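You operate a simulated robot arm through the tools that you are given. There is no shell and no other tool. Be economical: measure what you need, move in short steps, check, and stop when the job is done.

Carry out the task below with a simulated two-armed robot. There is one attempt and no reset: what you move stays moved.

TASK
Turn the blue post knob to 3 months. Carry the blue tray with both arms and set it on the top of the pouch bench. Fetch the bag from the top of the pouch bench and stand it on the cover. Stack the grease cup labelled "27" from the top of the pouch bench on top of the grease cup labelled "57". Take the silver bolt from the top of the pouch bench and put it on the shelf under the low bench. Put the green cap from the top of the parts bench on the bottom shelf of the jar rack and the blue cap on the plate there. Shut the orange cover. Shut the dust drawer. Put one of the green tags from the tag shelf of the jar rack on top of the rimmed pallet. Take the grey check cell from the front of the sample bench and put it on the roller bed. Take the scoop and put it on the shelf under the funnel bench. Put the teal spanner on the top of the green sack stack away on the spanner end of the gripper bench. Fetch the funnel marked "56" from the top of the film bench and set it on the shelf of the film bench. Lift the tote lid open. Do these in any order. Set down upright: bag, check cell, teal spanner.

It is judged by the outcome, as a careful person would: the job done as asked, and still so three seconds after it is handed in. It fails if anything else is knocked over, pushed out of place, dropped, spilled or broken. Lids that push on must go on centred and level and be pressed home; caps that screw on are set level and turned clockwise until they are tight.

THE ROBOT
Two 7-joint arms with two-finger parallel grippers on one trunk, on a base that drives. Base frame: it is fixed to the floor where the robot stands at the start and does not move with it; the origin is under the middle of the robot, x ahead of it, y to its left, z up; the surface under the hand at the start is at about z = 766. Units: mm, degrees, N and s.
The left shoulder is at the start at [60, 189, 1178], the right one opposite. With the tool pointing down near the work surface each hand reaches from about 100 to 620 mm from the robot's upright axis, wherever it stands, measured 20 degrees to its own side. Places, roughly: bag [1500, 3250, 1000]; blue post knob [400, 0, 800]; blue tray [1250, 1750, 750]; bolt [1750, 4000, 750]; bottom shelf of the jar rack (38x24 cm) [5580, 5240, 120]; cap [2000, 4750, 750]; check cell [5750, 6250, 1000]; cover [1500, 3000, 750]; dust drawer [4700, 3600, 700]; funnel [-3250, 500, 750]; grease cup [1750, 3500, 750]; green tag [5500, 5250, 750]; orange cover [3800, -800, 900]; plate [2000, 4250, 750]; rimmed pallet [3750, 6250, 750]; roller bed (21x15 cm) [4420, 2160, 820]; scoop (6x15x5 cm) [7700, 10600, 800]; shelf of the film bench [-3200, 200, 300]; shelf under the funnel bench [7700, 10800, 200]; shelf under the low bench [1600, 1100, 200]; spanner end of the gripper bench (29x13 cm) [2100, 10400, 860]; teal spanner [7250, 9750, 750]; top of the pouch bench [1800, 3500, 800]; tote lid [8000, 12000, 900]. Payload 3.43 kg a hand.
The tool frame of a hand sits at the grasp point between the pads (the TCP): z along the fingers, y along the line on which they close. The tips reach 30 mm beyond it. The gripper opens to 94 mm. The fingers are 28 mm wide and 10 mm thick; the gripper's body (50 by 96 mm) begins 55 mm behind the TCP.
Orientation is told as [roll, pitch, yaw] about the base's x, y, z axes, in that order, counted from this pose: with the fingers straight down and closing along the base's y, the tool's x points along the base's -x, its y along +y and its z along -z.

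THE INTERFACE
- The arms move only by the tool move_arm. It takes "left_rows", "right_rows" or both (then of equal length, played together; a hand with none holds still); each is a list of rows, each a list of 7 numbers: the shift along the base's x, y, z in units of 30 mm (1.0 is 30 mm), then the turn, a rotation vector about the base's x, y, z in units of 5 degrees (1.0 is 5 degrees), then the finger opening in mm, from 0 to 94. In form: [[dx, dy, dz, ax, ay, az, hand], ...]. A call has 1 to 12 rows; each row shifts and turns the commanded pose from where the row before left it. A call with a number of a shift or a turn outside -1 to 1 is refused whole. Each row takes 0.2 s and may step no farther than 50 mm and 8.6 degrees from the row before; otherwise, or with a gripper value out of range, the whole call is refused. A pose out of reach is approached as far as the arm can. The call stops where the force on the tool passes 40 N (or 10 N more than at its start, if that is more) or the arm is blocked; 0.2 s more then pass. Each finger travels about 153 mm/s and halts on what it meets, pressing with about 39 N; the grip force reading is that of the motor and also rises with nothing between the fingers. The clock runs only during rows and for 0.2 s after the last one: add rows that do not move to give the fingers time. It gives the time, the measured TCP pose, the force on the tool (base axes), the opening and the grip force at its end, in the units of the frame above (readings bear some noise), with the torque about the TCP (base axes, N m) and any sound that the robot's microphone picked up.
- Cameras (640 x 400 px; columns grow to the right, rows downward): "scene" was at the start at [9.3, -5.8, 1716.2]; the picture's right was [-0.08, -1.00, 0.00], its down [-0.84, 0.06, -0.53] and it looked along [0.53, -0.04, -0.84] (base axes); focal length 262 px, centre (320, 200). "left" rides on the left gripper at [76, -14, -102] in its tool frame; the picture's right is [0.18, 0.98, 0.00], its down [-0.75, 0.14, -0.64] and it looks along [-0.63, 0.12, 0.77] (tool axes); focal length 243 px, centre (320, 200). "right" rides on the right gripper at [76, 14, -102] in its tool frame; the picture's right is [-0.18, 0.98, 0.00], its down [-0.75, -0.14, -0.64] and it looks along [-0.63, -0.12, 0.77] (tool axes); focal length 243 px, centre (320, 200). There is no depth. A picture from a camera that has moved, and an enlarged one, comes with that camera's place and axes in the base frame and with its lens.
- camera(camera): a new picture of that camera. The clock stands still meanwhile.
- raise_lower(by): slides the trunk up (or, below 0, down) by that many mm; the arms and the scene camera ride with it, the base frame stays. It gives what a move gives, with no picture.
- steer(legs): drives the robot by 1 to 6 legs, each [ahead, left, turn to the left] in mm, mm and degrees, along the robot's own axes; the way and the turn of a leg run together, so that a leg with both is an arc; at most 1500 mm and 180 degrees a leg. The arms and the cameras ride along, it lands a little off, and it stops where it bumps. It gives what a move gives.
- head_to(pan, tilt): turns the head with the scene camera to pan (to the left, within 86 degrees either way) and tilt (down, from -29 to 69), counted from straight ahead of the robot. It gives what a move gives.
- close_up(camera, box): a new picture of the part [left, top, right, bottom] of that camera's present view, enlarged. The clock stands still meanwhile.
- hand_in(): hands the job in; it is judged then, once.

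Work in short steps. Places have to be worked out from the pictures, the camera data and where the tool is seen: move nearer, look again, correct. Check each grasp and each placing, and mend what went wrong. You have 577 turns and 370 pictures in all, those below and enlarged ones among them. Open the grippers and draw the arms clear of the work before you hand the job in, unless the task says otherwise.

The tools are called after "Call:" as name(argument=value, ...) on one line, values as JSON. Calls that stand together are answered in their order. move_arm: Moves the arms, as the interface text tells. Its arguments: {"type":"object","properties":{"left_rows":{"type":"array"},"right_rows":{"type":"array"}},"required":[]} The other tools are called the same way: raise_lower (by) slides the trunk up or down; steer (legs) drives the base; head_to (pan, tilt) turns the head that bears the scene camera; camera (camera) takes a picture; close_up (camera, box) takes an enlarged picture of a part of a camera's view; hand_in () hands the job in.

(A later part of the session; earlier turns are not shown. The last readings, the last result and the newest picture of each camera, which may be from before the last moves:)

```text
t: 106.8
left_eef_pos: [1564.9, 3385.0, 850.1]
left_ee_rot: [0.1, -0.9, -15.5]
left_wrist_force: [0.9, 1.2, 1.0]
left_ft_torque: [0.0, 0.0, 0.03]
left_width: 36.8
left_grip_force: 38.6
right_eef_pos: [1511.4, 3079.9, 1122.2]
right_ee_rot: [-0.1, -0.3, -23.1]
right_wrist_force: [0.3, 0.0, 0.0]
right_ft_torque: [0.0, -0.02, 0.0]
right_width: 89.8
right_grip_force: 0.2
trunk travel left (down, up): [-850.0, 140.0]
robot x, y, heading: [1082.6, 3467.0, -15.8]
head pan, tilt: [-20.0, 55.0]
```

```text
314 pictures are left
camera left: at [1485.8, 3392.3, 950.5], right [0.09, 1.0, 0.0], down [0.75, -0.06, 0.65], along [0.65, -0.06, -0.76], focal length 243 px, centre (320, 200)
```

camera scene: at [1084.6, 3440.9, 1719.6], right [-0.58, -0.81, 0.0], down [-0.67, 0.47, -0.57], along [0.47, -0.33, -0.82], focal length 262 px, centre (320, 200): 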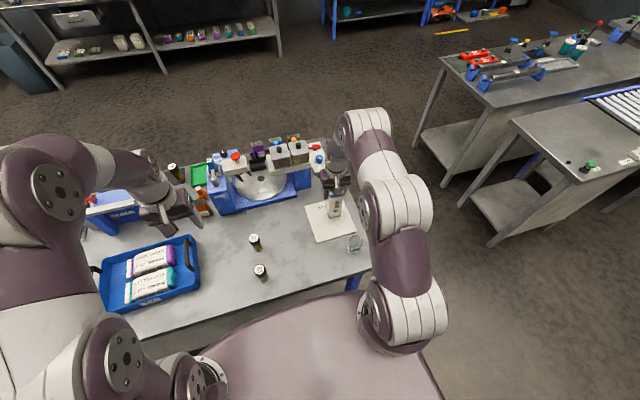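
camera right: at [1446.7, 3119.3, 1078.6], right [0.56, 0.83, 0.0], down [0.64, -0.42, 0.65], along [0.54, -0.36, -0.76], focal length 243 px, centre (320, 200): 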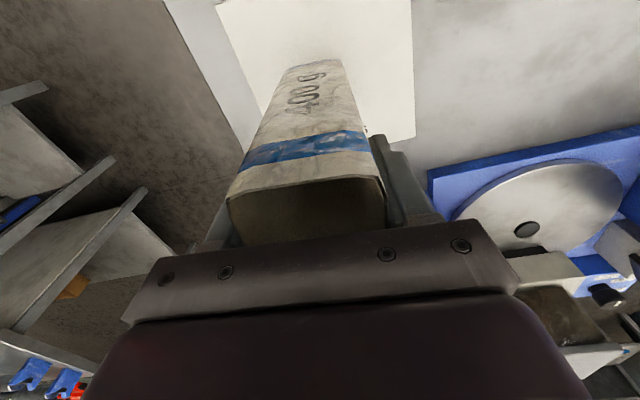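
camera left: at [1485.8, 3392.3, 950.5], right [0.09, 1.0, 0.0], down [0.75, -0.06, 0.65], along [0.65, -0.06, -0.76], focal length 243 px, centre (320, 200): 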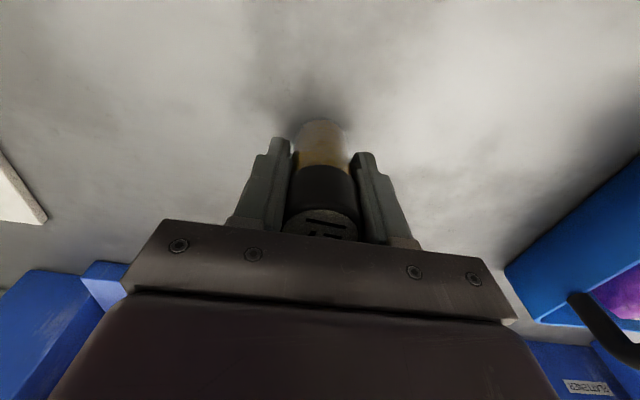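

Cup 27 held. Raise and retract both, then drive left to the silver bolt.

Call:
move_arm(left_rows=[[0, 0, 1, 0, 0, 0, 20], [0, 0, 1, 0, 0, 0, 20], [0, 0, 1, 0, 0, 0, 20], [0, 0.5, 1, 0, 0, 0, 20], [-0.3, 0.8, 1, 0, 0, 0, 20], [-0.4, 0.8, 1, 0, 0, 0, 20], [-0.4, 0.8, 1, 0, 0, 0, 20], [0, 0.8, 1, 0, 0, 0, 20]], right_rows=[[0, 0, 1, 0, 0, 0, 80], [0, 0.2, 1, 0, 0, 0, 80], [-0.8, 0.4, 0, 0, 0, 0.5, 80], [-0.8, 0.4, 0, 0, 0, 1, 80], [-0.8, 0.4, 0, 0, 0, 0, 80], [0, 0.4, 0, 0, 0, 0, 80], [0, 0, 0, 0, 0, 0, 80], [0, 0, 0, 0, 0, 0, 80]])

Call:
steer(legs=[[-20, 915, 0]])

Call:
camera(camera="right")

```text
t: 108.6
left_eef_pos: [1533.1, 3498.7, 1087.5]
left_ee_rot: [0.2, -0.9, -15.7]
left_wrist_force: [0.1, -0.4, -1.1]
left_ft_torque: [-0.03, -0.02, -0.01]
left_width: 36.9
left_grip_force: 38.9
right_eef_pos: [1437.5, 3134.7, 1180.5]
right_ee_rot: [-0.1, -0.2, -15.6]
right_wrist_force: [-0.5, 0.2, 0.1]
right_ft_torque: [-0.02, 0.0, 0.02]
right_width: 79.9
right_grip_force: 0.0
trunk travel left (down, up): [-850.0, 140.0]
robot x, y, heading: [1083.7, 3465.0, -15.6]
head pan, tilt: [-20.0, 55.0]
```

```text
t: 113.4
left_eef_pos: [1768.4, 4380.7, 1088.2]
left_ee_rot: [0.1, -0.7, -16.5]
left_wrist_force: [0.7, 0.5, -1.7]
left_ft_torque: [-0.02, -0.01, 0.03]
left_width: 36.7
left_grip_force: 38.9
right_eef_pos: [1667.2, 4017.8, 1180.7]
right_ee_rot: [-0.2, -0.3, -16.7]
right_wrist_force: [0.7, -0.3, -0.5]
right_ft_torque: [0.02, 0.01, 0.0]
right_width: 79.8
right_grip_force: 0.1
trunk travel left (down, up): [-850.0, 140.0]
robot x, y, heading: [1315.1, 4357.9, -16.6]
head pan, tilt: [-20.0, 55.0]
```

```text
313 pictures are left
camera right: at [1598.8, 4053.2, 1281.9], right [0.46, 0.89, 0.0], down [0.68, -0.35, 0.65], along [0.57, -0.3, -0.76], focal length 243 px, centre (320, 200)
```

right: 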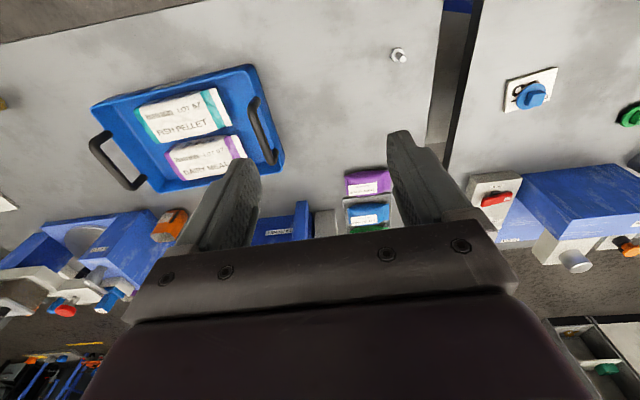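

Silver bolt at ≈ (1729,4132). Move the right hand above it.

Call:
move_arm(right_rows=[[0.23, 0.42, -0.9, 0, 0, 0, 50], [0.23, 0.42, -0.9, 0, 0, 0, 50], [0.23, 0.42, -0.9, 0, 0, 0, 50], [0.23, 0.42, -0.9, 0, 0, 0, 50], [0.23, 0.42, -0.9, 0, 0, 0, 50], [0.23, 0.42, -0.9, 0, 0, 0, 50], [0.23, 0.42, -0.9, 0, 0, 0, 50], [0.23, 0.42, -0.9, 0, 0, 0, 50], [0.23, 0.42, -0.9, 0, 0, 0, 50], [0, 0, 0, 0, 0, 0, 50]])

Call:
close_up(camera="right", box=[160, 0, 480, 200])

```text
t: 115.6
left_eef_pos: [1767.6, 4380.8, 1087.2]
left_ee_rot: [0.2, -0.8, -16.5]
left_wrist_force: [0.4, -0.2, -1.1]
left_ft_torque: [0.0, 0.01, 0.04]
left_width: 36.7
left_grip_force: 38.9
right_eef_pos: [1727.8, 4129.0, 938.3]
right_ee_rot: [-0.1, -0.3, -16.7]
right_wrist_force: [-0.4, 0.5, 0.6]
right_ft_torque: [-0.02, -0.01, -0.02]
right_width: 49.8
right_grip_force: 0.0
trunk travel left (down, up): [-850.0, 140.0]
robot x, y, heading: [1317.8, 4357.9, -16.4]
head pan, tilt: [-20.0, 55.0]
```

```text
2.00 times, centred on (320, 100) of right
camera zoom: at [1660.5, 4164.9, 1039.7], right [0.46, 0.89, 0.0], down [0.68, -0.35, 0.65], along [0.57, -0.3, -0.76], focal length 485 px, centre (320, 400)
```

zoom: 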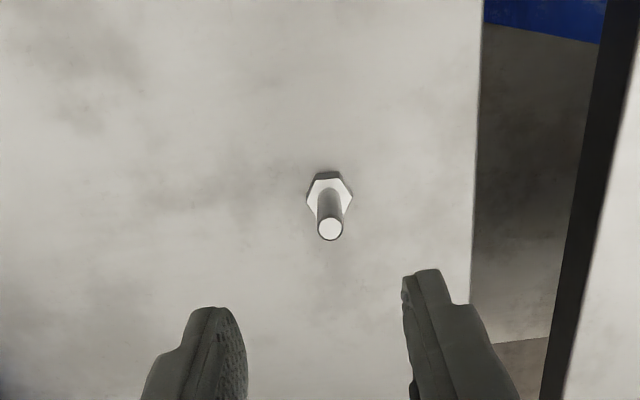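

Bolt stands head-down at (1729,4133), tip z≈839. Descend and grip the shaft.

Call:
move_arm(right_rows=[[0.06, 0.13, -0.9, 0, 0, 0, 50], [0, 0, -0.9, 0, 0, 0, 50], [0, 0, -0.9, 0, 0, 0, 50], [0, 0, -0.8, 0, 0, 0, 50], [0, 0, 0, 0, 0, 0, 50], [0, 0, 0, 0, 0, 0, 3], [0, 0, 0, 0, 0, 0, 3], [0, 0, 0, 0, 0, 0, 3]])

Call:
camera(camera="right")

```text
t: 117.4
left_eef_pos: [1768.5, 4380.1, 1086.6]
left_ee_rot: [0.0, -0.8, -16.4]
left_wrist_force: [0.7, -0.5, -1.6]
left_ft_torque: [0.0, 0.05, 0.02]
left_width: 36.4
left_grip_force: 39.6
right_eef_pos: [1732.1, 4136.3, 832.4]
right_ee_rot: [-0.1, -0.3, -16.6]
right_wrist_force: [0.5, 0.1, 0.2]
right_ft_torque: [-0.01, 0.01, 0.03]
right_width: 19.0
right_grip_force: 39.3
trunk travel left (down, up): [-850.0, 140.0]
robot x, y, heading: [1317.9, 4356.0, -16.3]
head pan, tilt: [-20.0, 55.0]
```

```text
311 pictures are left
camera right: at [1663.1, 4171.3, 934.3], right [0.46, 0.89, 0.0], down [0.68, -0.35, 0.65], along [0.57, -0.3, -0.76], focal length 243 px, centre (320, 200)
```

right: 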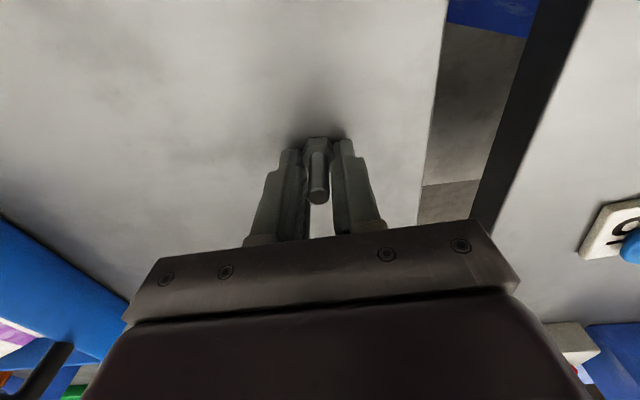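

Bolt is held by its head (19 mm). Lift and retract, then drive around the bench end to its far side.

Call:
move_arm(right_rows=[[0, 0, 1, 0, 0, 0, 3], [0, 0, 1, 0, 0, 0, 3], [0, 0, 1, 0, 0, 0, 3], [0, 0, 1, 0, 0, 0, 3], [-0.6, -0.3, 1, 0, 0, 0, 3], [-0.8, -0.3, 1, 0, 0, 0, 3], [-0.8, -0.3, 1, 0, 0, 0, 3]], left_rows=[[0, 0, 0.5, 0, 0, 0, 20], [0, 0, 0.5, 0, 0, 0, 20], [0, 0, 0.5, 0, 0, 0, 20], [-0.8, 0.2, 0, 0, 0, 0, 20], [-0.8, 0.2, 0, 0, 0, 0, 20], [-0.8, 0.2, 0, 0, 0, 0, 20], [0, 0, 0, 0, 0, 0, 20]])

Call:
steer(legs=[[-150, 0, 0], [0, -900, 0], [0, -900, 0]])

Call:
head_to(pan=0, tilt=30)

Call:
camera(camera="scene")

Call:
camera(camera="right")

```text
t: 119.0
left_eef_pos: [1692.5, 4398.9, 1135.3]
left_ee_rot: [0.1, -0.8, -16.4]
left_wrist_force: [0.3, -0.2, -1.3]
left_ft_torque: [-0.01, 0.0, -0.02]
left_width: 36.6
left_grip_force: 39.1
right_eef_pos: [1662.6, 4109.7, 1044.3]
right_ee_rot: [0.0, -0.3, -16.7]
right_wrist_force: [-0.1, 0.1, -0.2]
right_ft_torque: [0.02, -0.02, 0.02]
right_width: 19.1
right_grip_force: 38.8
trunk travel left (down, up): [-850.0, 140.0]
robot x, y, heading: [1318.3, 4358.3, -16.5]
head pan, tilt: [-20.0, 55.0]
```

```text
t: 129.3
left_eef_pos: [1006.1, 2667.8, 1134.6]
left_ee_rot: [0.1, -0.8, -18.1]
left_wrist_force: [1.0, 0.1, -1.2]
left_ft_torque: [0.04, 0.02, -0.03]
left_width: 36.6
left_grip_force: 39.2
right_eef_pos: [968.6, 2380.2, 1044.4]
right_ee_rot: [-0.1, -0.3, -18.3]
right_wrist_force: [0.2, 0.3, -0.1]
right_ft_torque: [0.01, 0.0, 0.02]
right_width: 18.5
right_grip_force: 38.6
trunk travel left (down, up): [-850.0, 140.0]
robot x, y, heading: [632.6, 2635.7, -18.4]
head pan, tilt: [-20.0, 55.0]
```

```text
t: 130.2
left_eef_pos: [1005.7, 2667.6, 1134.5]
left_ee_rot: [0.1, -0.8, -18.1]
left_wrist_force: [0.4, 0.2, -1.8]
left_ft_torque: [-0.01, 0.01, 0.04]
left_width: 36.5
left_grip_force: 38.9
right_eef_pos: [968.3, 2380.5, 1043.7]
right_ee_rot: [-0.1, -0.2, -18.3]
right_wrist_force: [1.0, -0.2, -0.3]
right_ft_torque: [-0.01, -0.01, 0.04]
right_width: 18.3
right_grip_force: 39.1
trunk travel left (down, up): [-850.0, 140.0]
robot x, y, heading: [629.6, 2637.0, -18.3]
head pan, tilt: [0.0, 30.0]
```

```text
310 pictures are left
camera scene: at [658.4, 2627.7, 1755.5], right [-0.31, -0.95, 0.0], down [-0.48, 0.16, -0.87], along [0.82, -0.27, -0.5], focal length 262 px, centre (320, 200)
```

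scene: 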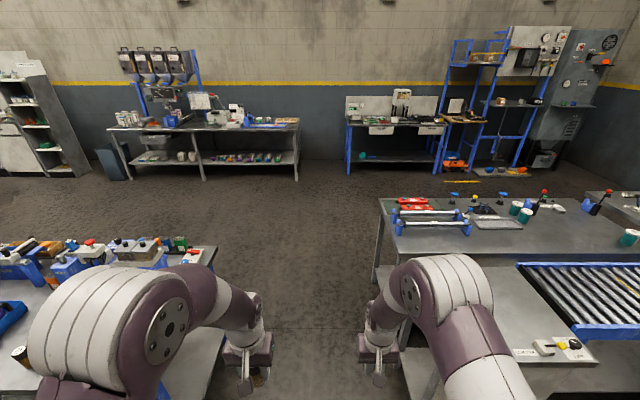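

```text
309 pictures are left
camera right: at [901.8, 2417.4, 1145.5], right [0.48, 0.88, 0.0], down [0.67, -0.37, 0.65], along [0.57, -0.31, -0.76], focal length 243 px, centre (320, 200)
```

right: 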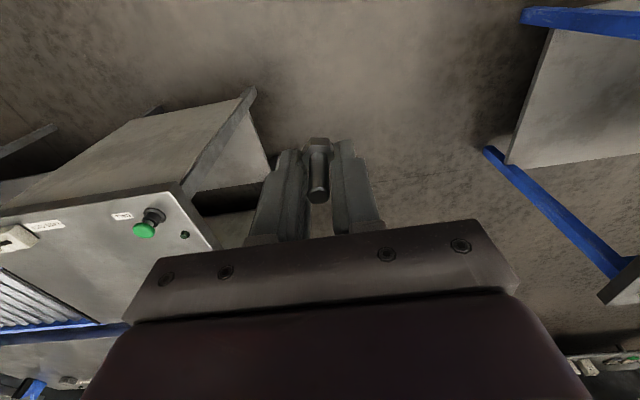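

Centred in the gap. Drive through and turn around on the far side.

Call:
steer(legs=[[0, 0, 3], [1500, 0, 0], [900, 0, 0], [0, 0, 90], [0, 0, 90]])

Call:
head_to(pan=35, tilt=40)

Call:
camera(camera="scene")

```text
t: 150.0
left_eef_pos: [2559.8, 1937.2, 1134.5]
left_ee_rot: [0.1, -0.9, 164.2]
left_wrist_force: [0.0, -1.2, -1.4]
left_ft_torque: [-0.01, 0.01, 0.01]
left_width: 36.2
left_grip_force: 39.0
right_eef_pos: [2585.7, 2226.1, 1043.7]
right_ee_rot: [0.0, -0.4, 164.1]
right_wrist_force: [0.4, 0.9, -2.3]
right_ft_torque: [-0.01, -0.01, 0.0]
right_width: 16.9
right_grip_force: 38.7
trunk travel left (down, up): [-850.0, 140.0]
robot x, y, heading: [2935.6, 1981.5, 164.3]
head pan, tilt: [0.0, 30.0]
```

```text
t: 151.0
left_eef_pos: [2560.9, 1937.7, 1135.7]
left_ee_rot: [0.2, -0.8, 164.2]
left_wrist_force: [-0.6, 0.5, -0.7]
left_ft_torque: [0.0, 0.01, -0.03]
left_width: 36.1
left_grip_force: 38.9
right_eef_pos: [2586.8, 2225.0, 1043.8]
right_ee_rot: [-0.1, -0.3, 164.1]
right_wrist_force: [-0.1, 0.4, -1.5]
right_ft_torque: [-0.01, -0.01, 0.02]
right_width: 16.6
right_grip_force: 38.8
trunk travel left (down, up): [-850.0, 140.0]
robot x, y, heading: [2938.7, 1981.1, 164.3]
head pan, tilt: [35.0, 40.0]
```

```text
308 pictures are left
camera scene: at [2913.1, 1937.4, 1740.2], right [-0.33, 0.94, 0.0], down [0.61, 0.21, -0.77], along [-0.72, -0.25, -0.64], focal length 262 px, centre (320, 200)
```

scene: 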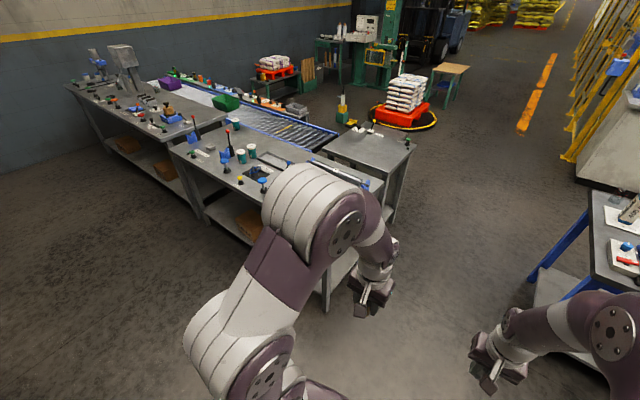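

Low bench with its shelf is at left. Slide left 1200 and look at the shelf and the held bolt.

Call:
steer(legs=[[0, 1200, 0]])

Call:
head_to(pan=0, tilt=45)

Call:
camera(camera="scene")

Call:
camera(camera="right")

```text
t: 157.1
left_eef_pos: [2245.0, 781.8, 1135.2]
left_ee_rot: [0.2, -0.8, 165.0]
left_wrist_force: [0.1, 0.5, -1.2]
left_ft_torque: [-0.02, 0.0, -0.03]
left_width: 36.2
left_grip_force: 39.2
right_eef_pos: [2266.5, 1070.2, 1043.8]
right_ee_rot: [-0.1, -0.4, 165.0]
right_wrist_force: [0.1, -0.1, -0.1]
right_ft_torque: [-0.03, -0.01, -0.01]
right_width: 16.9
right_grip_force: 39.6
trunk travel left (down, up): [-850.0, 140.0]
robot x, y, heading: [2622.8, 834.4, 165.0]
head pan, tilt: [35.0, 40.0]
```

```text
t: 158.1
left_eef_pos: [2246.7, 781.0, 1135.3]
left_ee_rot: [0.0, -0.9, 165.0]
left_wrist_force: [0.2, -0.6, -1.9]
left_ft_torque: [0.03, 0.01, -0.01]
left_width: 36.1
left_grip_force: 38.5
right_eef_pos: [2267.3, 1071.9, 1044.2]
right_ee_rot: [-0.1, -0.4, 165.0]
right_wrist_force: [0.1, -0.3, -0.5]
right_ft_torque: [-0.02, 0.0, 0.0]
right_width: 16.9
right_grip_force: 39.3
trunk travel left (down, up): [-850.0, 140.0]
robot x, y, heading: [2622.4, 831.6, 165.1]
head pan, tilt: [0.0, 45.0]
```

```text
307 pictures are left
camera scene: at [2599.9, 837.4, 1733.0], right [0.26, 0.97, 0.0], down [0.68, -0.18, -0.71], along [-0.68, 0.18, -0.71], focal length 262 px, centre (320, 200)
```

scene: 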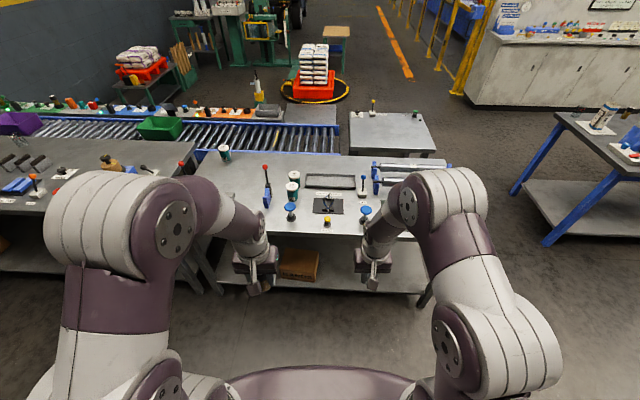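

```text
306 pictures are left
camera right: at [2338.1, 1036.7, 1145.5], right [-0.43, -0.9, 0.0], down [-0.69, 0.33, 0.65], along [-0.58, 0.28, -0.76], focal length 243 px, centre (320, 200)
```

right: 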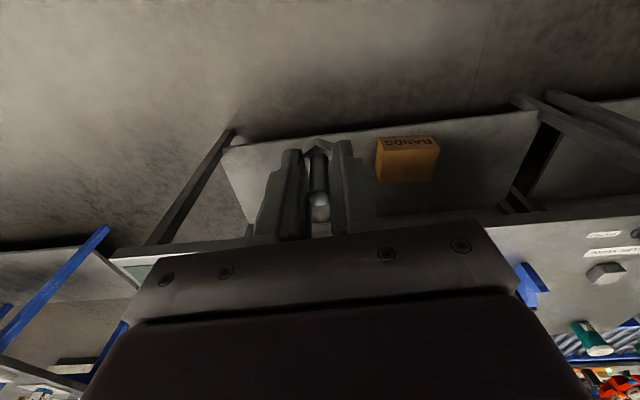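

Shelf is free to the right of the box; target ≈ (1826,1145). Lower the trunk while clear of the bench.

Call:
raise_lower(by=-740)

Call:
move_arm(right_rows=[[-0.9, 0.24, 0, 0, 0, 0, 3], [-0.9, 0.24, 0, 0, 0, 0, 3], [-0.9, 0.24, 0, 0, 0, 0, 3], [-0.9, 0.24, 0, 0, 0, 0, 3], [-0.9, 0.24, 0, 0, 0, 0, 3]], left_rows=[[0.6, -0.16, 0, 0, 0, 0, 20], [0.6, -0.16, 0, 0, 0, 0, 20], [0.6, -0.16, 0, 0, 0, 0, 20], [0.6, -0.16, 0, 0, 0, 0, 20], [0.6, -0.16, 0, 0, 0, 0, 20]])

Call:
camera(camera="scene")

Call:
camera(camera="right")

```text
refused: -740 is not a number from -400 to 400
```

```text
t: 159.3
left_eef_pos: [2337.0, 758.6, 1133.8]
left_ee_rot: [0.0, -0.9, 165.0]
left_wrist_force: [-0.1, 0.6, -1.3]
left_ft_torque: [-0.01, -0.01, 0.01]
left_width: 36.4
left_grip_force: 38.6
right_eef_pos: [2130.0, 1106.0, 1045.6]
right_ee_rot: [-0.1, -0.1, 165.0]
right_wrist_force: [-0.7, 0.6, -0.4]
right_ft_torque: [0.01, -0.01, 0.0]
right_width: 16.9
right_grip_force: 39.3
trunk travel left (down, up): [-850.0, 140.0]
robot x, y, heading: [2617.0, 832.9, 165.2]
head pan, tilt: [0.0, 45.0]
```

```text
305 pictures are left
camera scene: at [2599.5, 837.4, 1732.9], right [0.26, 0.97, 0.0], down [0.68, -0.18, -0.71], along [-0.68, 0.18, -0.71], focal length 262 px, centre (320, 200)
```

scene: 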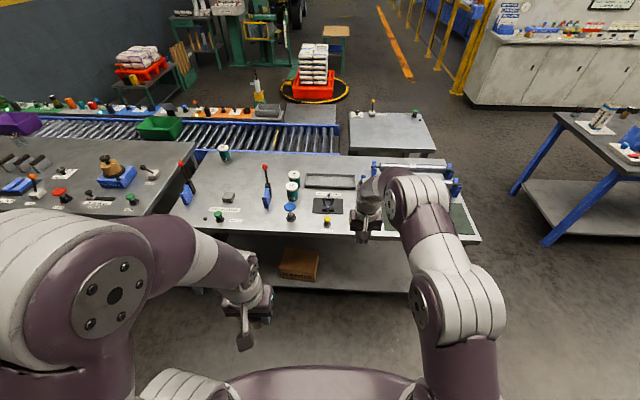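

```text
304 pictures are left
camera right: at [2200.6, 1071.9, 1146.6], right [-0.43, -0.9, 0.0], down [-0.69, 0.33, 0.65], along [-0.58, 0.28, -0.76], focal length 243 px, centre (320, 200)
```

right: 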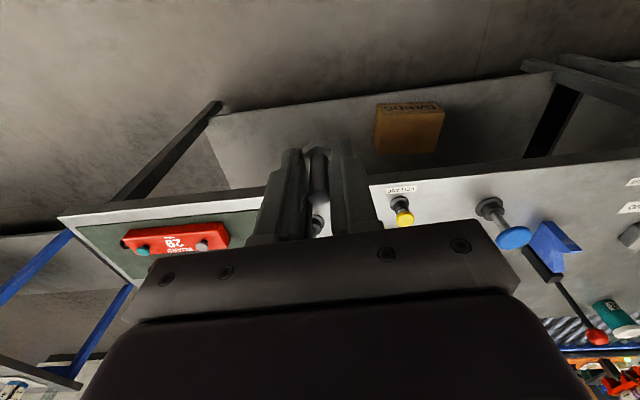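

Bench edge is ~200 mm ahead of the hand. Lower in two steps.

Call:
raise_lower(by=-400)

Call:
raise_lower(by=-340)

Call:
camera(camera="right")

Call:
camera(camera="scene")

```text
t: 163.1
left_eef_pos: [2336.7, 759.2, 733.6]
left_ee_rot: [0.1, -0.9, 165.2]
left_wrist_force: [0.1, 0.0, -1.0]
left_ft_torque: [0.0, 0.01, -0.01]
left_width: 36.3
left_grip_force: 39.6
right_eef_pos: [2130.3, 1105.0, 645.9]
right_ee_rot: [0.0, -0.4, 165.0]
right_wrist_force: [-0.8, -0.4, -0.2]
right_ft_torque: [0.01, 0.01, -0.01]
right_width: 16.9
right_grip_force: 39.0
trunk travel left (down, up): [-450.0, 540.0]
robot x, y, heading: [2617.5, 836.0, 165.1]
head pan, tilt: [0.0, 45.0]
```

```text
t: 166.5
left_eef_pos: [2336.8, 757.9, 393.0]
left_ee_rot: [0.1, -0.8, 165.1]
left_wrist_force: [0.3, -0.5, -1.1]
left_ft_torque: [-0.01, 0.01, 0.01]
left_width: 36.1
left_grip_force: 38.5
right_eef_pos: [2129.4, 1105.3, 303.2]
right_ee_rot: [0.0, -0.3, 165.0]
right_wrist_force: [-0.3, 0.4, 0.2]
right_ft_torque: [0.01, 0.02, 0.02]
right_width: 16.8
right_grip_force: 39.0
trunk travel left (down, up): [-110.0, 880.0]
robot x, y, heading: [2620.8, 835.0, 165.0]
head pan, tilt: [0.0, 45.0]
```

```text
303 pictures are left
camera right: at [2201.2, 1071.7, 406.8], right [-0.43, -0.9, 0.0], down [-0.69, 0.33, 0.65], along [-0.58, 0.28, -0.76], focal length 243 px, centre (320, 200)
```

right: 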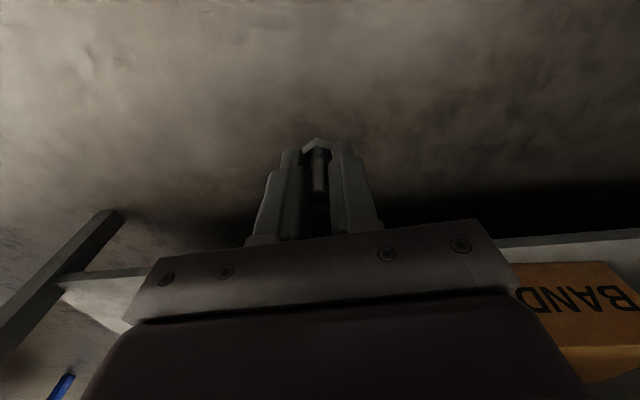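

```text
302 pictures are left
camera scene: at [2600.0, 837.3, 993.0], right [0.26, 0.97, 0.0], down [0.68, -0.18, -0.71], along [-0.68, 0.18, -0.71], focal length 262 px, centre (320, 200)
```

scene: 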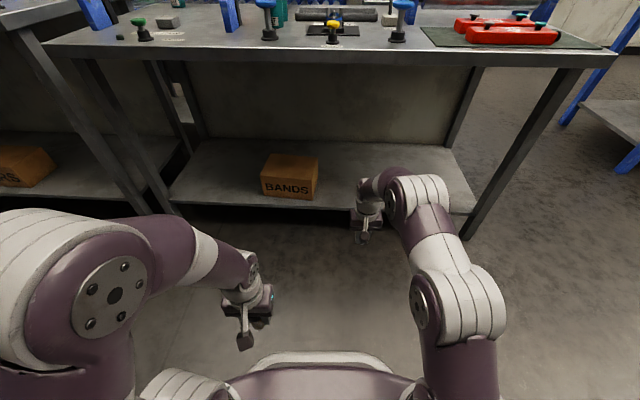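

Shelf z ≈ 197. Drive in 396 mm.

Call:
steer(legs=[[390, 0, 0]])

Call:
camera(camera="right")

```text
t: 168.9
left_eef_pos: [1948.6, 863.7, 394.0]
left_ee_rot: [0.0, -0.8, 164.8]
left_wrist_force: [0.2, -0.5, -1.5]
left_ft_torque: [0.03, 0.02, -0.01]
left_width: 36.3
left_grip_force: 38.6
right_eef_pos: [1745.2, 1211.8, 304.8]
right_ee_rot: [-0.1, -0.4, 164.7]
right_wrist_force: [0.0, -0.3, -0.9]
right_ft_torque: [0.0, 0.02, 0.01]
right_width: 17.1
right_grip_force: 39.1
trunk travel left (down, up): [-110.0, 880.0]
robot x, y, heading: [2234.3, 936.1, 164.6]
head pan, tilt: [0.0, 45.0]
```

```text
301 pictures are left
camera right: at [1815.9, 1177.9, 406.7], right [-0.44, -0.9, 0.0], down [-0.69, 0.33, 0.65], along [-0.58, 0.28, -0.76], focal length 243 px, centre (320, 200)
```

right: 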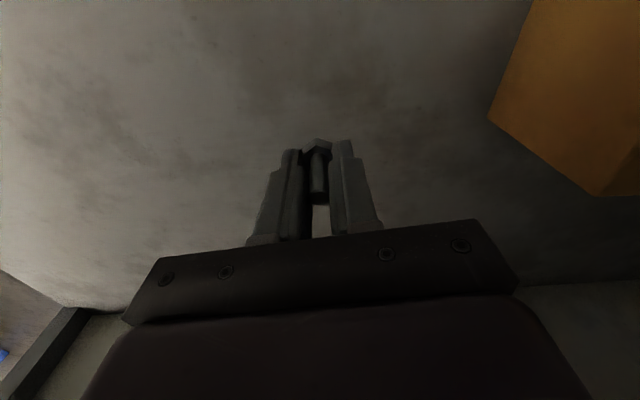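

Over the shelf, clear of the box. Lower to contact gently.

Call:
move_arm(right_rows=[[0, 0, -0.7, 0, 0, 0, 3], [0, 0, -0.7, 0, 0, 0, 3], [0, 0, -0.2, 0, 0, 0, 3], [0, 0, -0.15, 0, 0, 0, 3], [0, 0, -0.15, 0, 0, 0, 3], [0, 0, -0.15, 0, 0, 0, 3]])

Call:
camera(camera="right")

```text
t: 170.3
left_eef_pos: [1949.7, 862.4, 393.6]
left_ee_rot: [0.2, -0.8, 164.8]
left_wrist_force: [-0.2, 0.8, -1.2]
left_ft_torque: [0.01, 0.01, 0.0]
left_width: 36.6
left_grip_force: 38.8
right_eef_pos: [1744.1, 1212.8, 243.5]
right_ee_rot: [-0.1, -0.3, 164.6]
right_wrist_force: [0.3, -0.3, 0.2]
right_ft_torque: [0.03, -0.02, 0.01]
right_width: 16.8
right_grip_force: 39.2
trunk travel left (down, up): [-110.0, 880.0]
robot x, y, heading: [2233.8, 937.7, 164.9]
head pan, tilt: [0.0, 45.0]
```

```text
300 pictures are left
camera right: at [1815.8, 1178.3, 345.1], right [-0.44, -0.9, 0.0], down [-0.69, 0.33, 0.65], along [-0.58, 0.28, -0.76], focal length 243 px, centre (320, 200)
```

right: 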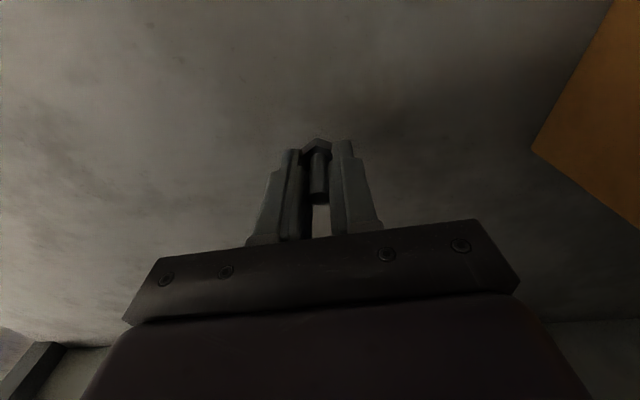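

Not yet in contact. Continue down in 4 mm steps.

Call:
move_arm(right_rows=[[0, 0, -0.15, 0, 0, 0, 3], [0, 0, -0.15, 0, 0, 0, 3], [0, 0, -0.15, 0, 0, 0, 3], [0, 0, -0.15, 0, 0, 0, 3], [0, 0, -0.15, 0, 0, 0, 3], [0, 0, -0.15, 0, 0, 0, 3], [0, 0, -0.15, 0, 0, 0, 3], [0, 0, -0.15, 0, 0, 0, 3], [0, 0, 0, 0, 0, 0, 3]])

```text
t: 172.3
left_eef_pos: [1950.3, 863.1, 395.2]
left_ee_rot: [0.1, -0.9, 164.8]
left_wrist_force: [0.3, -0.5, -2.6]
left_ft_torque: [-0.04, -0.02, -0.03]
left_width: 36.2
left_grip_force: 39.2
right_eef_pos: [1743.6, 1213.3, 211.3]
right_ee_rot: [-0.1, -0.7, 164.7]
right_wrist_force: [0.9, -2.8, 29.3]
right_ft_torque: [-0.18, -0.13, 0.0]
right_width: 17.1
right_grip_force: 39.1
trunk travel left (down, up): [-110.0, 880.0]
robot x, y, heading: [2233.4, 936.7, 164.8]
head pan, tilt: [0.0, 45.0]
```

Contact. Release and rise.

Call:
move_arm(right_rows=[[0, 0, 0.06, 0, 0, 0, 20], [0, 0, 0, 0, 0, 0, 50], [0, 0, 0, 0, 0, 0, 50], [0, 0, 0.7, 0, 0, 0, 50], [0, 0, 0.9, 0, 0, 0, 50], [0, 0, 0.9, 0, 0, 0, 50], [0, 0, 0.5, 0, 0, 0, 50]])

Call:
close_up(camera="right", box=[160, 0, 480, 200])

```text
t: 173.9
left_eef_pos: [1951.0, 864.1, 393.6]
left_ee_rot: [0.1, -0.8, 164.8]
left_wrist_force: [0.2, 0.3, -0.7]
left_ft_torque: [0.03, -0.01, 0.0]
left_width: 36.4
left_grip_force: 39.6
right_eef_pos: [1744.9, 1212.8, 299.7]
right_ee_rot: [-0.1, -0.1, 164.7]
right_wrist_force: [-0.2, 0.6, 0.2]
right_ft_torque: [0.0, -0.01, 0.0]
right_width: 49.8
right_grip_force: 0.1
trunk travel left (down, up): [-110.0, 880.0]
robot x, y, heading: [2233.5, 932.1, 165.0]
head pan, tilt: [0.0, 45.0]
```

```text
2.00 times, centred on (320, 100) of right
camera zoom: at [1816.7, 1178.2, 401.2], right [-0.44, -0.9, 0.0], down [-0.69, 0.33, 0.64], along [-0.58, 0.28, -0.76], focal length 485 px, centre (320, 400)
```

zoom: 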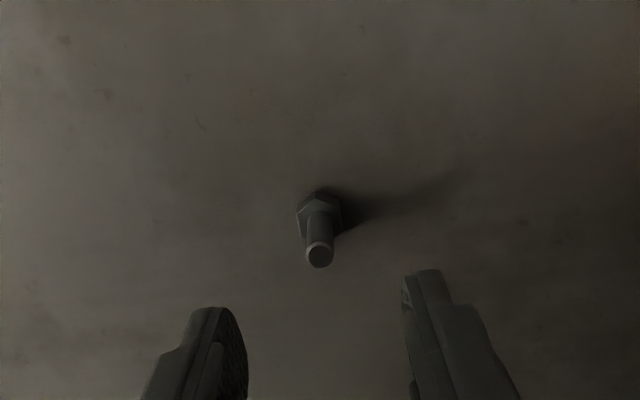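

Bolt placed standing on the shelf. Back out, raise, and go to the far side of the pouch bench.

Call:
steer(legs=[[-420, 0, 0]])

Call:
raise_lower(by=400)

Call:
raise_lower(by=340)

Call:
steer(legs=[[0, -1230, 0], [0, -1230, 0]])

Call:
camera(camera="scene")

```text
t: 176.5
left_eef_pos: [2357.5, 753.1, 393.6]
left_ee_rot: [0.1, -0.8, 165.3]
left_wrist_force: [0.4, -0.2, -0.9]
left_ft_torque: [-0.02, 0.01, -0.04]
left_width: 36.3
left_grip_force: 38.9
right_eef_pos: [2148.2, 1099.5, 299.4]
right_ee_rot: [-0.1, -0.3, 165.2]
right_wrist_force: [-0.4, 0.3, -0.2]
right_ft_torque: [0.02, -0.01, -0.03]
right_width: 50.2
right_grip_force: 0.0
trunk travel left (down, up): [-110.0, 880.0]
robot x, y, heading: [2643.7, 828.6, 165.4]
head pan, tilt: [0.0, 45.0]
```

```text
t: 180.4
left_eef_pos: [2356.8, 751.8, 792.4]
left_ee_rot: [0.1, -0.8, 165.2]
left_wrist_force: [-0.2, -0.5, -1.2]
left_ft_torque: [-0.03, 0.0, 0.05]
left_width: 36.4
left_grip_force: 38.6
right_eef_pos: [2148.6, 1099.4, 700.7]
right_ee_rot: [-0.1, -0.2, 165.2]
right_wrist_force: [-0.5, -0.1, 0.4]
right_ft_torque: [0.02, 0.0, 0.0]
right_width: 50.0
right_grip_force: 0.2
trunk travel left (down, up): [-510.0, 480.0]
robot x, y, heading: [2641.3, 827.8, 165.3]
head pan, tilt: [0.0, 45.0]
```

```text
t: 183.7
left_eef_pos: [2357.1, 752.2, 1133.7]
left_ee_rot: [0.1, -0.7, 165.3]
left_wrist_force: [-0.9, 0.1, -1.1]
left_ft_torque: [-0.02, 0.03, 0.03]
left_width: 36.4
left_grip_force: 38.7
right_eef_pos: [2149.2, 1100.5, 1039.9]
right_ee_rot: [-0.1, -0.4, 165.3]
right_wrist_force: [-0.2, 0.2, 0.5]
right_ft_torque: [0.06, -0.01, -0.02]
right_width: 50.0
right_grip_force: 0.1
trunk travel left (down, up): [-850.0, 140.0]
robot x, y, heading: [2639.6, 830.9, 165.1]
head pan, tilt: [0.0, 45.0]
```

```text
t: 195.8
left_eef_pos: [2989.7, 3148.3, 1132.8]
left_ee_rot: [0.1, -0.8, 164.6]
left_wrist_force: [0.0, -0.2, -0.9]
left_ft_torque: [-0.02, 0.0, -0.01]
left_width: 36.3
left_grip_force: 39.0
right_eef_pos: [2787.0, 3499.1, 1039.5]
right_ee_rot: [-0.1, -0.3, 164.6]
right_wrist_force: [-0.7, -0.7, 0.0]
right_ft_torque: [0.02, -0.01, 0.01]
right_width: 50.2
right_grip_force: 0.1
trunk travel left (down, up): [-850.0, 140.0]
robot x, y, heading: [3274.7, 3219.9, 164.4]
head pan, tilt: [0.0, 45.0]
```

```text
298 pictures are left
camera scene: at [3253.8, 3225.2, 1732.9], right [0.27, 0.96, 0.0], down [0.68, -0.19, -0.71], along [-0.68, 0.19, -0.71], focal length 262 px, centre (320, 200)
```

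scene: 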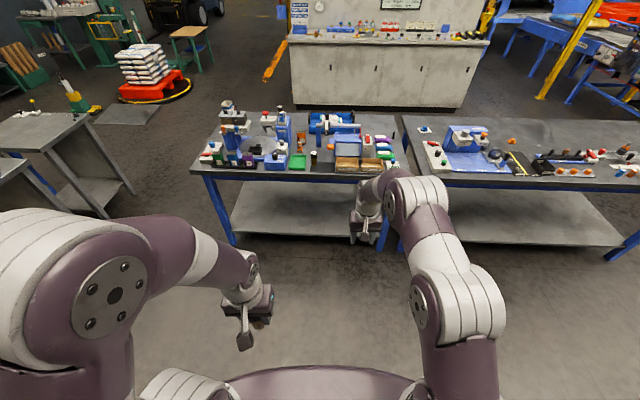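

Cup 57 appears near the far edge, straight ahead. Retract the right hand and approach.

Call:
move_arm(right_rows=[[0.9, -0.24, 0.4, 0, 0, 0, 50], [0.9, -0.24, 0.4, 0, 0, 0, 50], [0.9, -0.24, 0.4, 0, 0, 0, 50], [0.9, -0.24, 0.4, 0, 0, 0, 50], [0.9, -0.24, 0.4, 0, 0, 0, 50], [0.9, -0.24, 0.4, 0, 0, 0, 50]])

Call:
steer(legs=[[700, -75, 0]])

Call:
head_to(pan=0, tilt=58)

Call:
camera(camera="scene")

Call:
camera(camera="left")

```text
t: 197.2
left_eef_pos: [2990.9, 3148.5, 1134.2]
left_ee_rot: [0.1, -0.9, 164.6]
left_wrist_force: [0.2, 1.7, -1.0]
left_ft_torque: [0.01, 0.01, -0.03]
left_width: 36.3
left_grip_force: 39.3
right_eef_pos: [2948.8, 3450.7, 1109.6]
right_ee_rot: [-0.1, -0.4, 164.5]
right_wrist_force: [-0.2, -0.4, 0.0]
right_ft_torque: [0.0, -0.01, -0.01]
right_width: 50.0
right_grip_force: 0.1
trunk travel left (down, up): [-850.0, 140.0]
robot x, y, heading: [3274.8, 3221.3, 164.8]
head pan, tilt: [0.0, 45.0]
```

```text
t: 201.1
left_eef_pos: [2324.6, 3417.8, 1134.0]
left_ee_rot: [0.2, -0.7, 163.8]
left_wrist_force: [-1.1, 0.3, -0.6]
left_ft_torque: [0.0, 0.02, 0.04]
left_width: 36.1
left_grip_force: 38.6
right_eef_pos: [2285.7, 3722.0, 1108.8]
right_ee_rot: [-0.1, -0.2, 163.7]
right_wrist_force: [-0.1, -0.1, 0.2]
right_ft_torque: [0.04, -0.01, 0.03]
right_width: 50.1
right_grip_force: 0.0
trunk travel left (down, up): [-850.0, 140.0]
robot x, y, heading: [2611.7, 3483.8, 163.8]
head pan, tilt: [0.0, 45.0]
```

```text
t: 201.8
left_eef_pos: [2323.4, 3417.1, 1133.4]
left_ee_rot: [0.1, -0.7, 163.9]
left_wrist_force: [-0.5, 0.0, -1.1]
left_ft_torque: [0.03, 0.03, -0.03]
left_width: 36.3
left_grip_force: 39.1
right_eef_pos: [2283.8, 3721.3, 1108.5]
right_ee_rot: [-0.1, -0.4, 163.8]
right_wrist_force: [0.8, 0.3, 0.1]
right_ft_torque: [0.0, -0.02, -0.03]
right_width: 49.7
right_grip_force: 0.0
trunk travel left (down, up): [-850.0, 140.0]
robot x, y, heading: [2611.1, 3489.8, 163.6]
head pan, tilt: [0.0, 58.0]
```

```text
297 pictures are left
camera scene: at [2600.3, 3487.6, 1715.9], right [0.28, 0.96, 0.0], down [0.81, -0.24, -0.53], along [-0.51, 0.15, -0.85], focal length 262 px, centre (320, 200)
```

scene: 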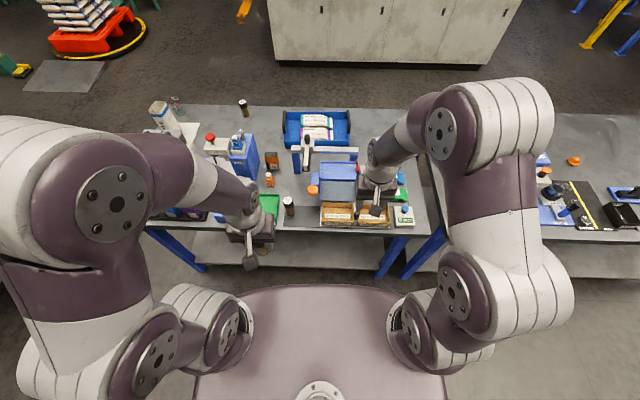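

```text
296 pictures are left
camera left: at [2402.1, 3409.7, 1234.5], right [-0.1, -1.0, 0.0], down [-0.75, 0.07, 0.65], along [-0.65, 0.06, -0.76], focal length 243 px, centre (320, 200)
```

left: 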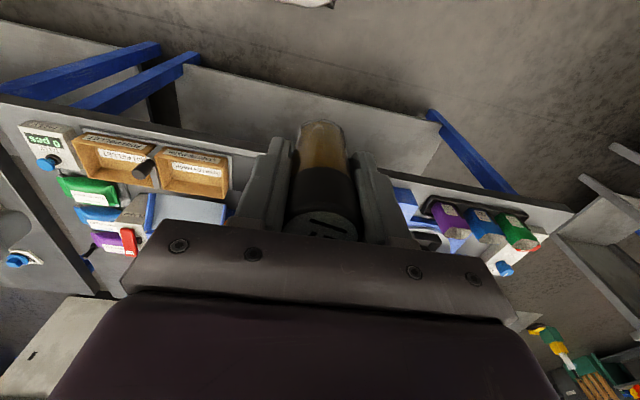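

Zoom on cup 57.

Call:
close_up(camera="scene", box=[200, 120, 430, 260])

```text
2.78 times, centred on (315, 190) of scene
camera zoom: at [2600.3, 3487.6, 1715.9], right [0.28, 0.96, 0.0], down [0.81, -0.24, -0.53], along [-0.51, 0.15, -0.85], focal length 730 px, centre (334, 228)
```

zoom: 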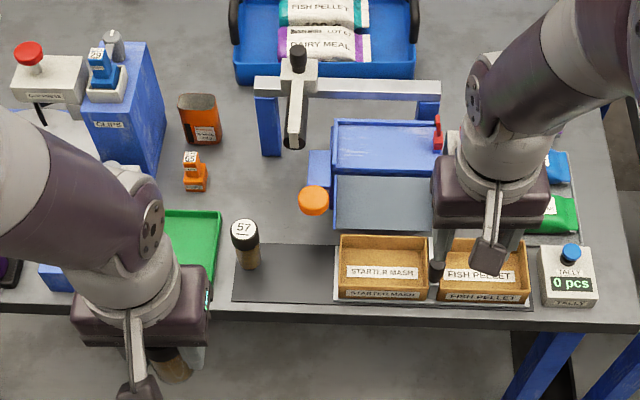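

Cup 57 at ≈ (2068,3518). Carry cup 27 to above it at z≈1010.

Call:
move_arm(left_rows=[[-0.944, 0.374, -0.456, 0, 0, 0, 20], [-0.944, 0.374, -0.456, 0, 0, 0, 20], [-0.944, 0.374, -0.456, 0, 0, 0, 20], [-0.944, 0.374, -0.456, 0, 0, 0, 20], [-0.944, 0.374, -0.456, 0, 0, 0, 20], [-0.944, 0.374, -0.456, 0, 0, 0, 20], [-0.944, 0.374, -0.456, 0, 0, 0, 20], [-0.944, 0.374, -0.456, 0, 0, 0, 20], [-0.944, 0.374, -0.456, 0, 0, 0, 20], [0, 0, 0, 0, 0, 0, 20]])

Call:
camera(camera="left")

Call:
close_up(camera="scene", box=[230, 140, 358, 240])

```text
t: 204.1
left_eef_pos: [2071.4, 3520.3, 1012.0]
left_ee_rot: [0.0, -0.8, 163.9]
left_wrist_force: [1.5, -0.3, -0.5]
left_ft_torque: [0.03, 0.0, -0.03]
left_width: 36.2
left_grip_force: 39.2
right_eef_pos: [2286.2, 3720.3, 1109.3]
right_ee_rot: [-0.2, -0.3, 163.6]
right_wrist_force: [0.4, -0.3, 0.0]
right_ft_torque: [0.0, 0.03, -0.02]
right_width: 50.1
right_grip_force: 0.0
trunk travel left (down, up): [-850.0, 140.0]
robot x, y, heading: [2609.8, 3483.7, 164.0]
head pan, tilt: [0.0, 58.0]
```

```text
294 pictures are left
camera left: at [2149.5, 3512.8, 1113.1], right [-0.1, -1.0, 0.0], down [-0.75, 0.07, 0.65], along [-0.65, 0.06, -0.76], focal length 243 px, centre (320, 200)
```

left: 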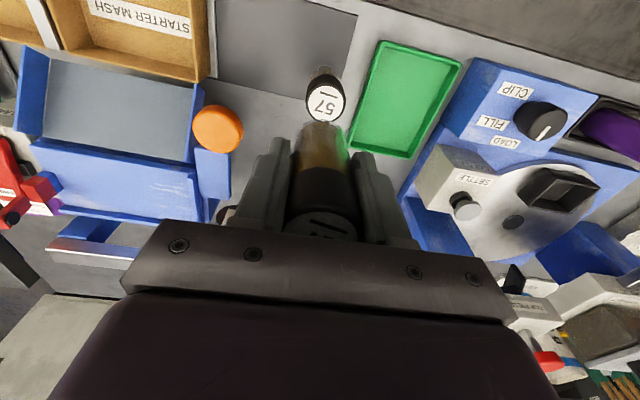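

```text
4.00 times, centred on (294, 190) of scene
camera zoom: at [2601.8, 3487.1, 1715.8], right [0.28, 0.96, 0.0], down [0.81, -0.24, -0.53], along [-0.51, 0.15, -0.85], focal length 1049 px, centre (424, 240)
```

zoom: 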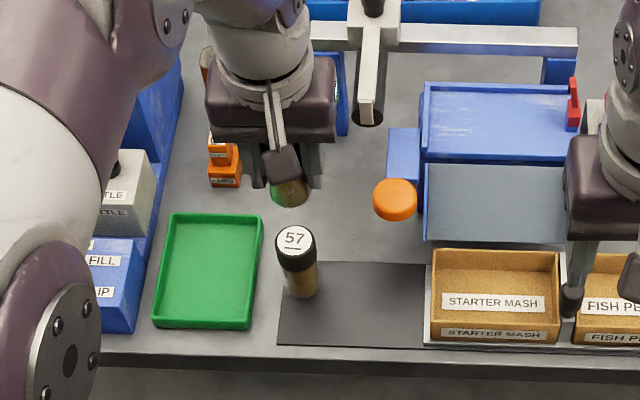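

Aligned within a few mm; correct and lower, fine steps at the end.

Call:
move_arm(left_rows=[[-0.1, -0.12, -0.6, 0, 0, 0, 20], [0, 0, -0.7, 0, 0, 0, 20], [0, 0, -0.4, 0, 0, 0, 20], [0, 0, 0, 0, 0, 0, 20]])

Call:
camera(camera="left")

Call:
close_up(camera="scene", box=[230, 140, 358, 240])

```text
t: 205.1
left_eef_pos: [2066.9, 3514.6, 959.9]
left_ee_rot: [0.1, -0.8, 163.8]
left_wrist_force: [-0.5, 0.0, -1.3]
left_ft_torque: [-0.02, 0.02, -0.03]
left_width: 36.3
left_grip_force: 39.3
right_eef_pos: [2284.9, 3720.4, 1109.6]
right_ee_rot: [-0.1, -0.2, 163.7]
right_wrist_force: [-0.9, 0.1, -0.1]
right_ft_torque: [0.0, 0.0, -0.02]
right_width: 50.1
right_grip_force: 0.0
trunk travel left (down, up): [-850.0, 140.0]
robot x, y, heading: [2609.5, 3485.7, 163.8]
head pan, tilt: [0.0, 58.0]
```

```text
292 pictures are left
camera left: at [2145.4, 3506.9, 1060.6], right [-0.1, -1.0, 0.0], down [-0.75, 0.07, 0.65], along [-0.65, 0.06, -0.76], focal length 243 px, centre (320, 200)
```

left: 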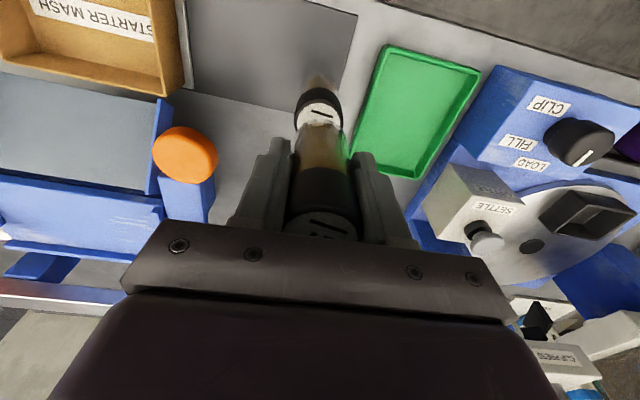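

```text
4.00 times, centred on (294, 190) of scene
camera zoom: at [2600.6, 3487.4, 1715.8], right [0.28, 0.96, 0.0], down [0.81, -0.24, -0.53], along [-0.51, 0.15, -0.85], focal length 1049 px, centre (424, 240)
```

zoom: 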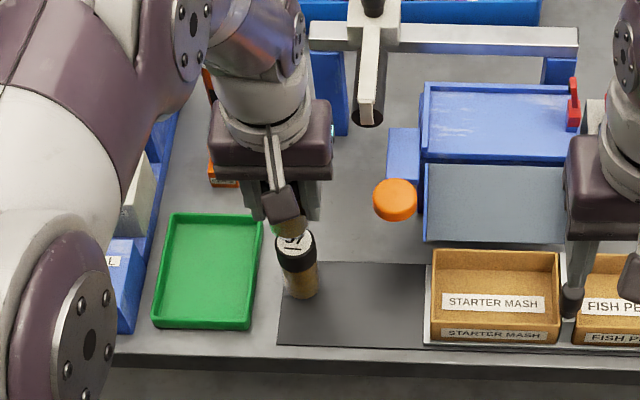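

Aligned (near edge of lid matches prediction). Lower to contact.

Call:
move_arm(left_rows=[[0, 0, -0.12, 0, 0, 0, 20], [0, 0, -0.12, 0, 0, 0, 20], [0, 0, -0.12, 0, 0, 0, 20], [0, 0, -0.1, 0, 0, 0, 20], [0, 0, -0.1, 0, 0, 0, 20], [0, 0, 0, 0, 0, 0, 20]])

```text
t: 206.4
left_eef_pos: [2067.7, 3515.1, 943.0]
left_ee_rot: [0.0, -0.8, 163.8]
left_wrist_force: [-0.4, -0.3, -1.8]
left_ft_torque: [0.03, 0.01, 0.01]
left_width: 36.1
left_grip_force: 38.9
right_eef_pos: [2285.3, 3719.8, 1109.4]
right_ee_rot: [-0.1, -0.2, 163.6]
right_wrist_force: [0.2, 0.0, 0.6]
right_ft_torque: [0.02, 0.02, -0.01]
right_width: 49.9
right_grip_force: 0.0
trunk travel left (down, up): [-850.0, 140.0]
robot x, y, heading: [2609.5, 3487.2, 163.9]
head pan, tilt: [0.0, 58.0]
```

Call:
move_arm(left_rows=[[0, 0, -0.1, 0, 0, 0, 20], [0, 0, -0.1, 0, 0, 0, 20], [0, 0, -0.1, 0, 0, 0, 20], [0, 0, 0, 0, 0, 0, 20]])

Call:
camera(camera="left")

```text
t: 207.4
left_eef_pos: [2066.4, 3515.3, 937.2]
left_ee_rot: [0.2, -1.2, 163.9]
left_wrist_force: [-0.7, -3.0, 26.4]
left_ft_torque: [-0.22, -0.11, 0.0]
left_width: 36.0
left_grip_force: 38.8
right_eef_pos: [2287.8, 3719.6, 1110.9]
right_ee_rot: [0.0, -0.4, 163.7]
right_wrist_force: [0.1, 0.2, -0.6]
right_ft_torque: [-0.02, -0.03, 0.03]
right_width: 50.0
right_grip_force: 0.1
trunk travel left (down, up): [-850.0, 140.0]
robot x, y, heading: [2611.9, 3488.2, 163.8]
head pan, tilt: [0.0, 58.0]
```

```text
290 pictures are left
camera left: at [2145.7, 3506.8, 1036.6], right [-0.1, -1.0, 0.0], down [-0.75, 0.07, 0.66], along [-0.65, 0.07, -0.75], focal length 243 px, centre (320, 200)
```

left: 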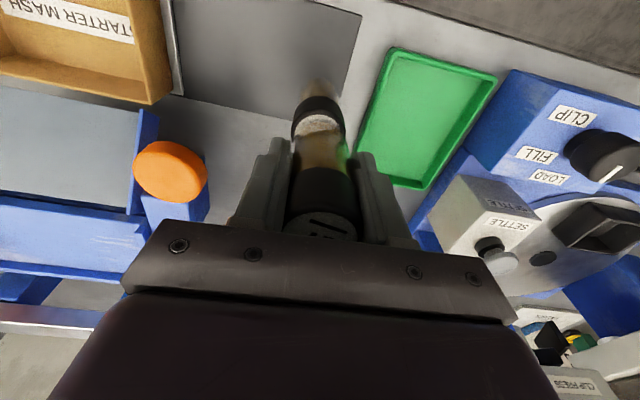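

Seated. Release gently and rise straight up.

Call:
move_arm(left_rows=[[0, 0, 0.04, 0, 0, 0, 34], [0, 0, 0, 0, 0, 0, 44], [0, 0, 0, 0, 0, 0, 60], [0, 0, 0, 0, 0, 0, 60], [0, 0, 0.5, 0, 0, 0, 60], [0, 0, 0.8, 0, 0, 0, 60], [0, 0, 0.9, 0, 0, 0, 60], [0, 0, 0.9, 0, 0, 0, 60], [0, 0, 0.9, 0, 0, 0, 60]])

Call:
camera(camera="left")

```text
t: 209.4
left_eef_pos: [2067.1, 3516.6, 1055.5]
left_ee_rot: [0.2, -0.8, 163.8]
left_wrist_force: [0.0, -0.2, -0.1]
left_ft_torque: [-0.02, -0.02, 0.01]
left_width: 60.3
left_grip_force: 0.1
right_eef_pos: [2285.5, 3720.8, 1108.8]
right_ee_rot: [-0.1, -0.3, 163.7]
right_wrist_force: [0.1, -0.6, 0.9]
right_ft_torque: [-0.02, 0.0, -0.01]
right_width: 50.5
right_grip_force: 0.1
trunk travel left (down, up): [-850.0, 140.0]
robot x, y, heading: [2611.9, 3486.8, 164.0]
head pan, tilt: [0.0, 58.0]
```

```text
289 pictures are left
camera left: at [2145.0, 3508.3, 1155.2], right [-0.1, -1.0, 0.0], down [-0.75, 0.07, 0.65], along [-0.65, 0.06, -0.76], focal length 243 px, centre (320, 200)
```

left: 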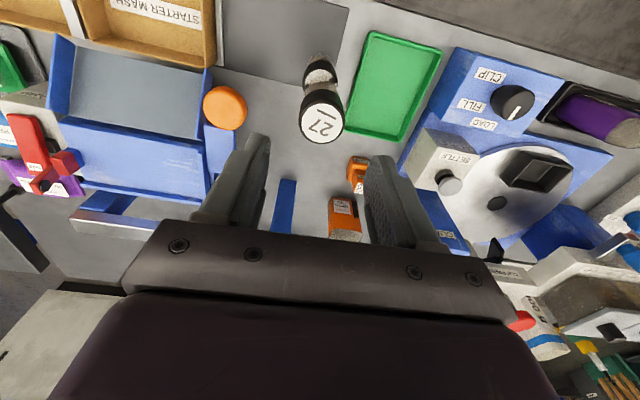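

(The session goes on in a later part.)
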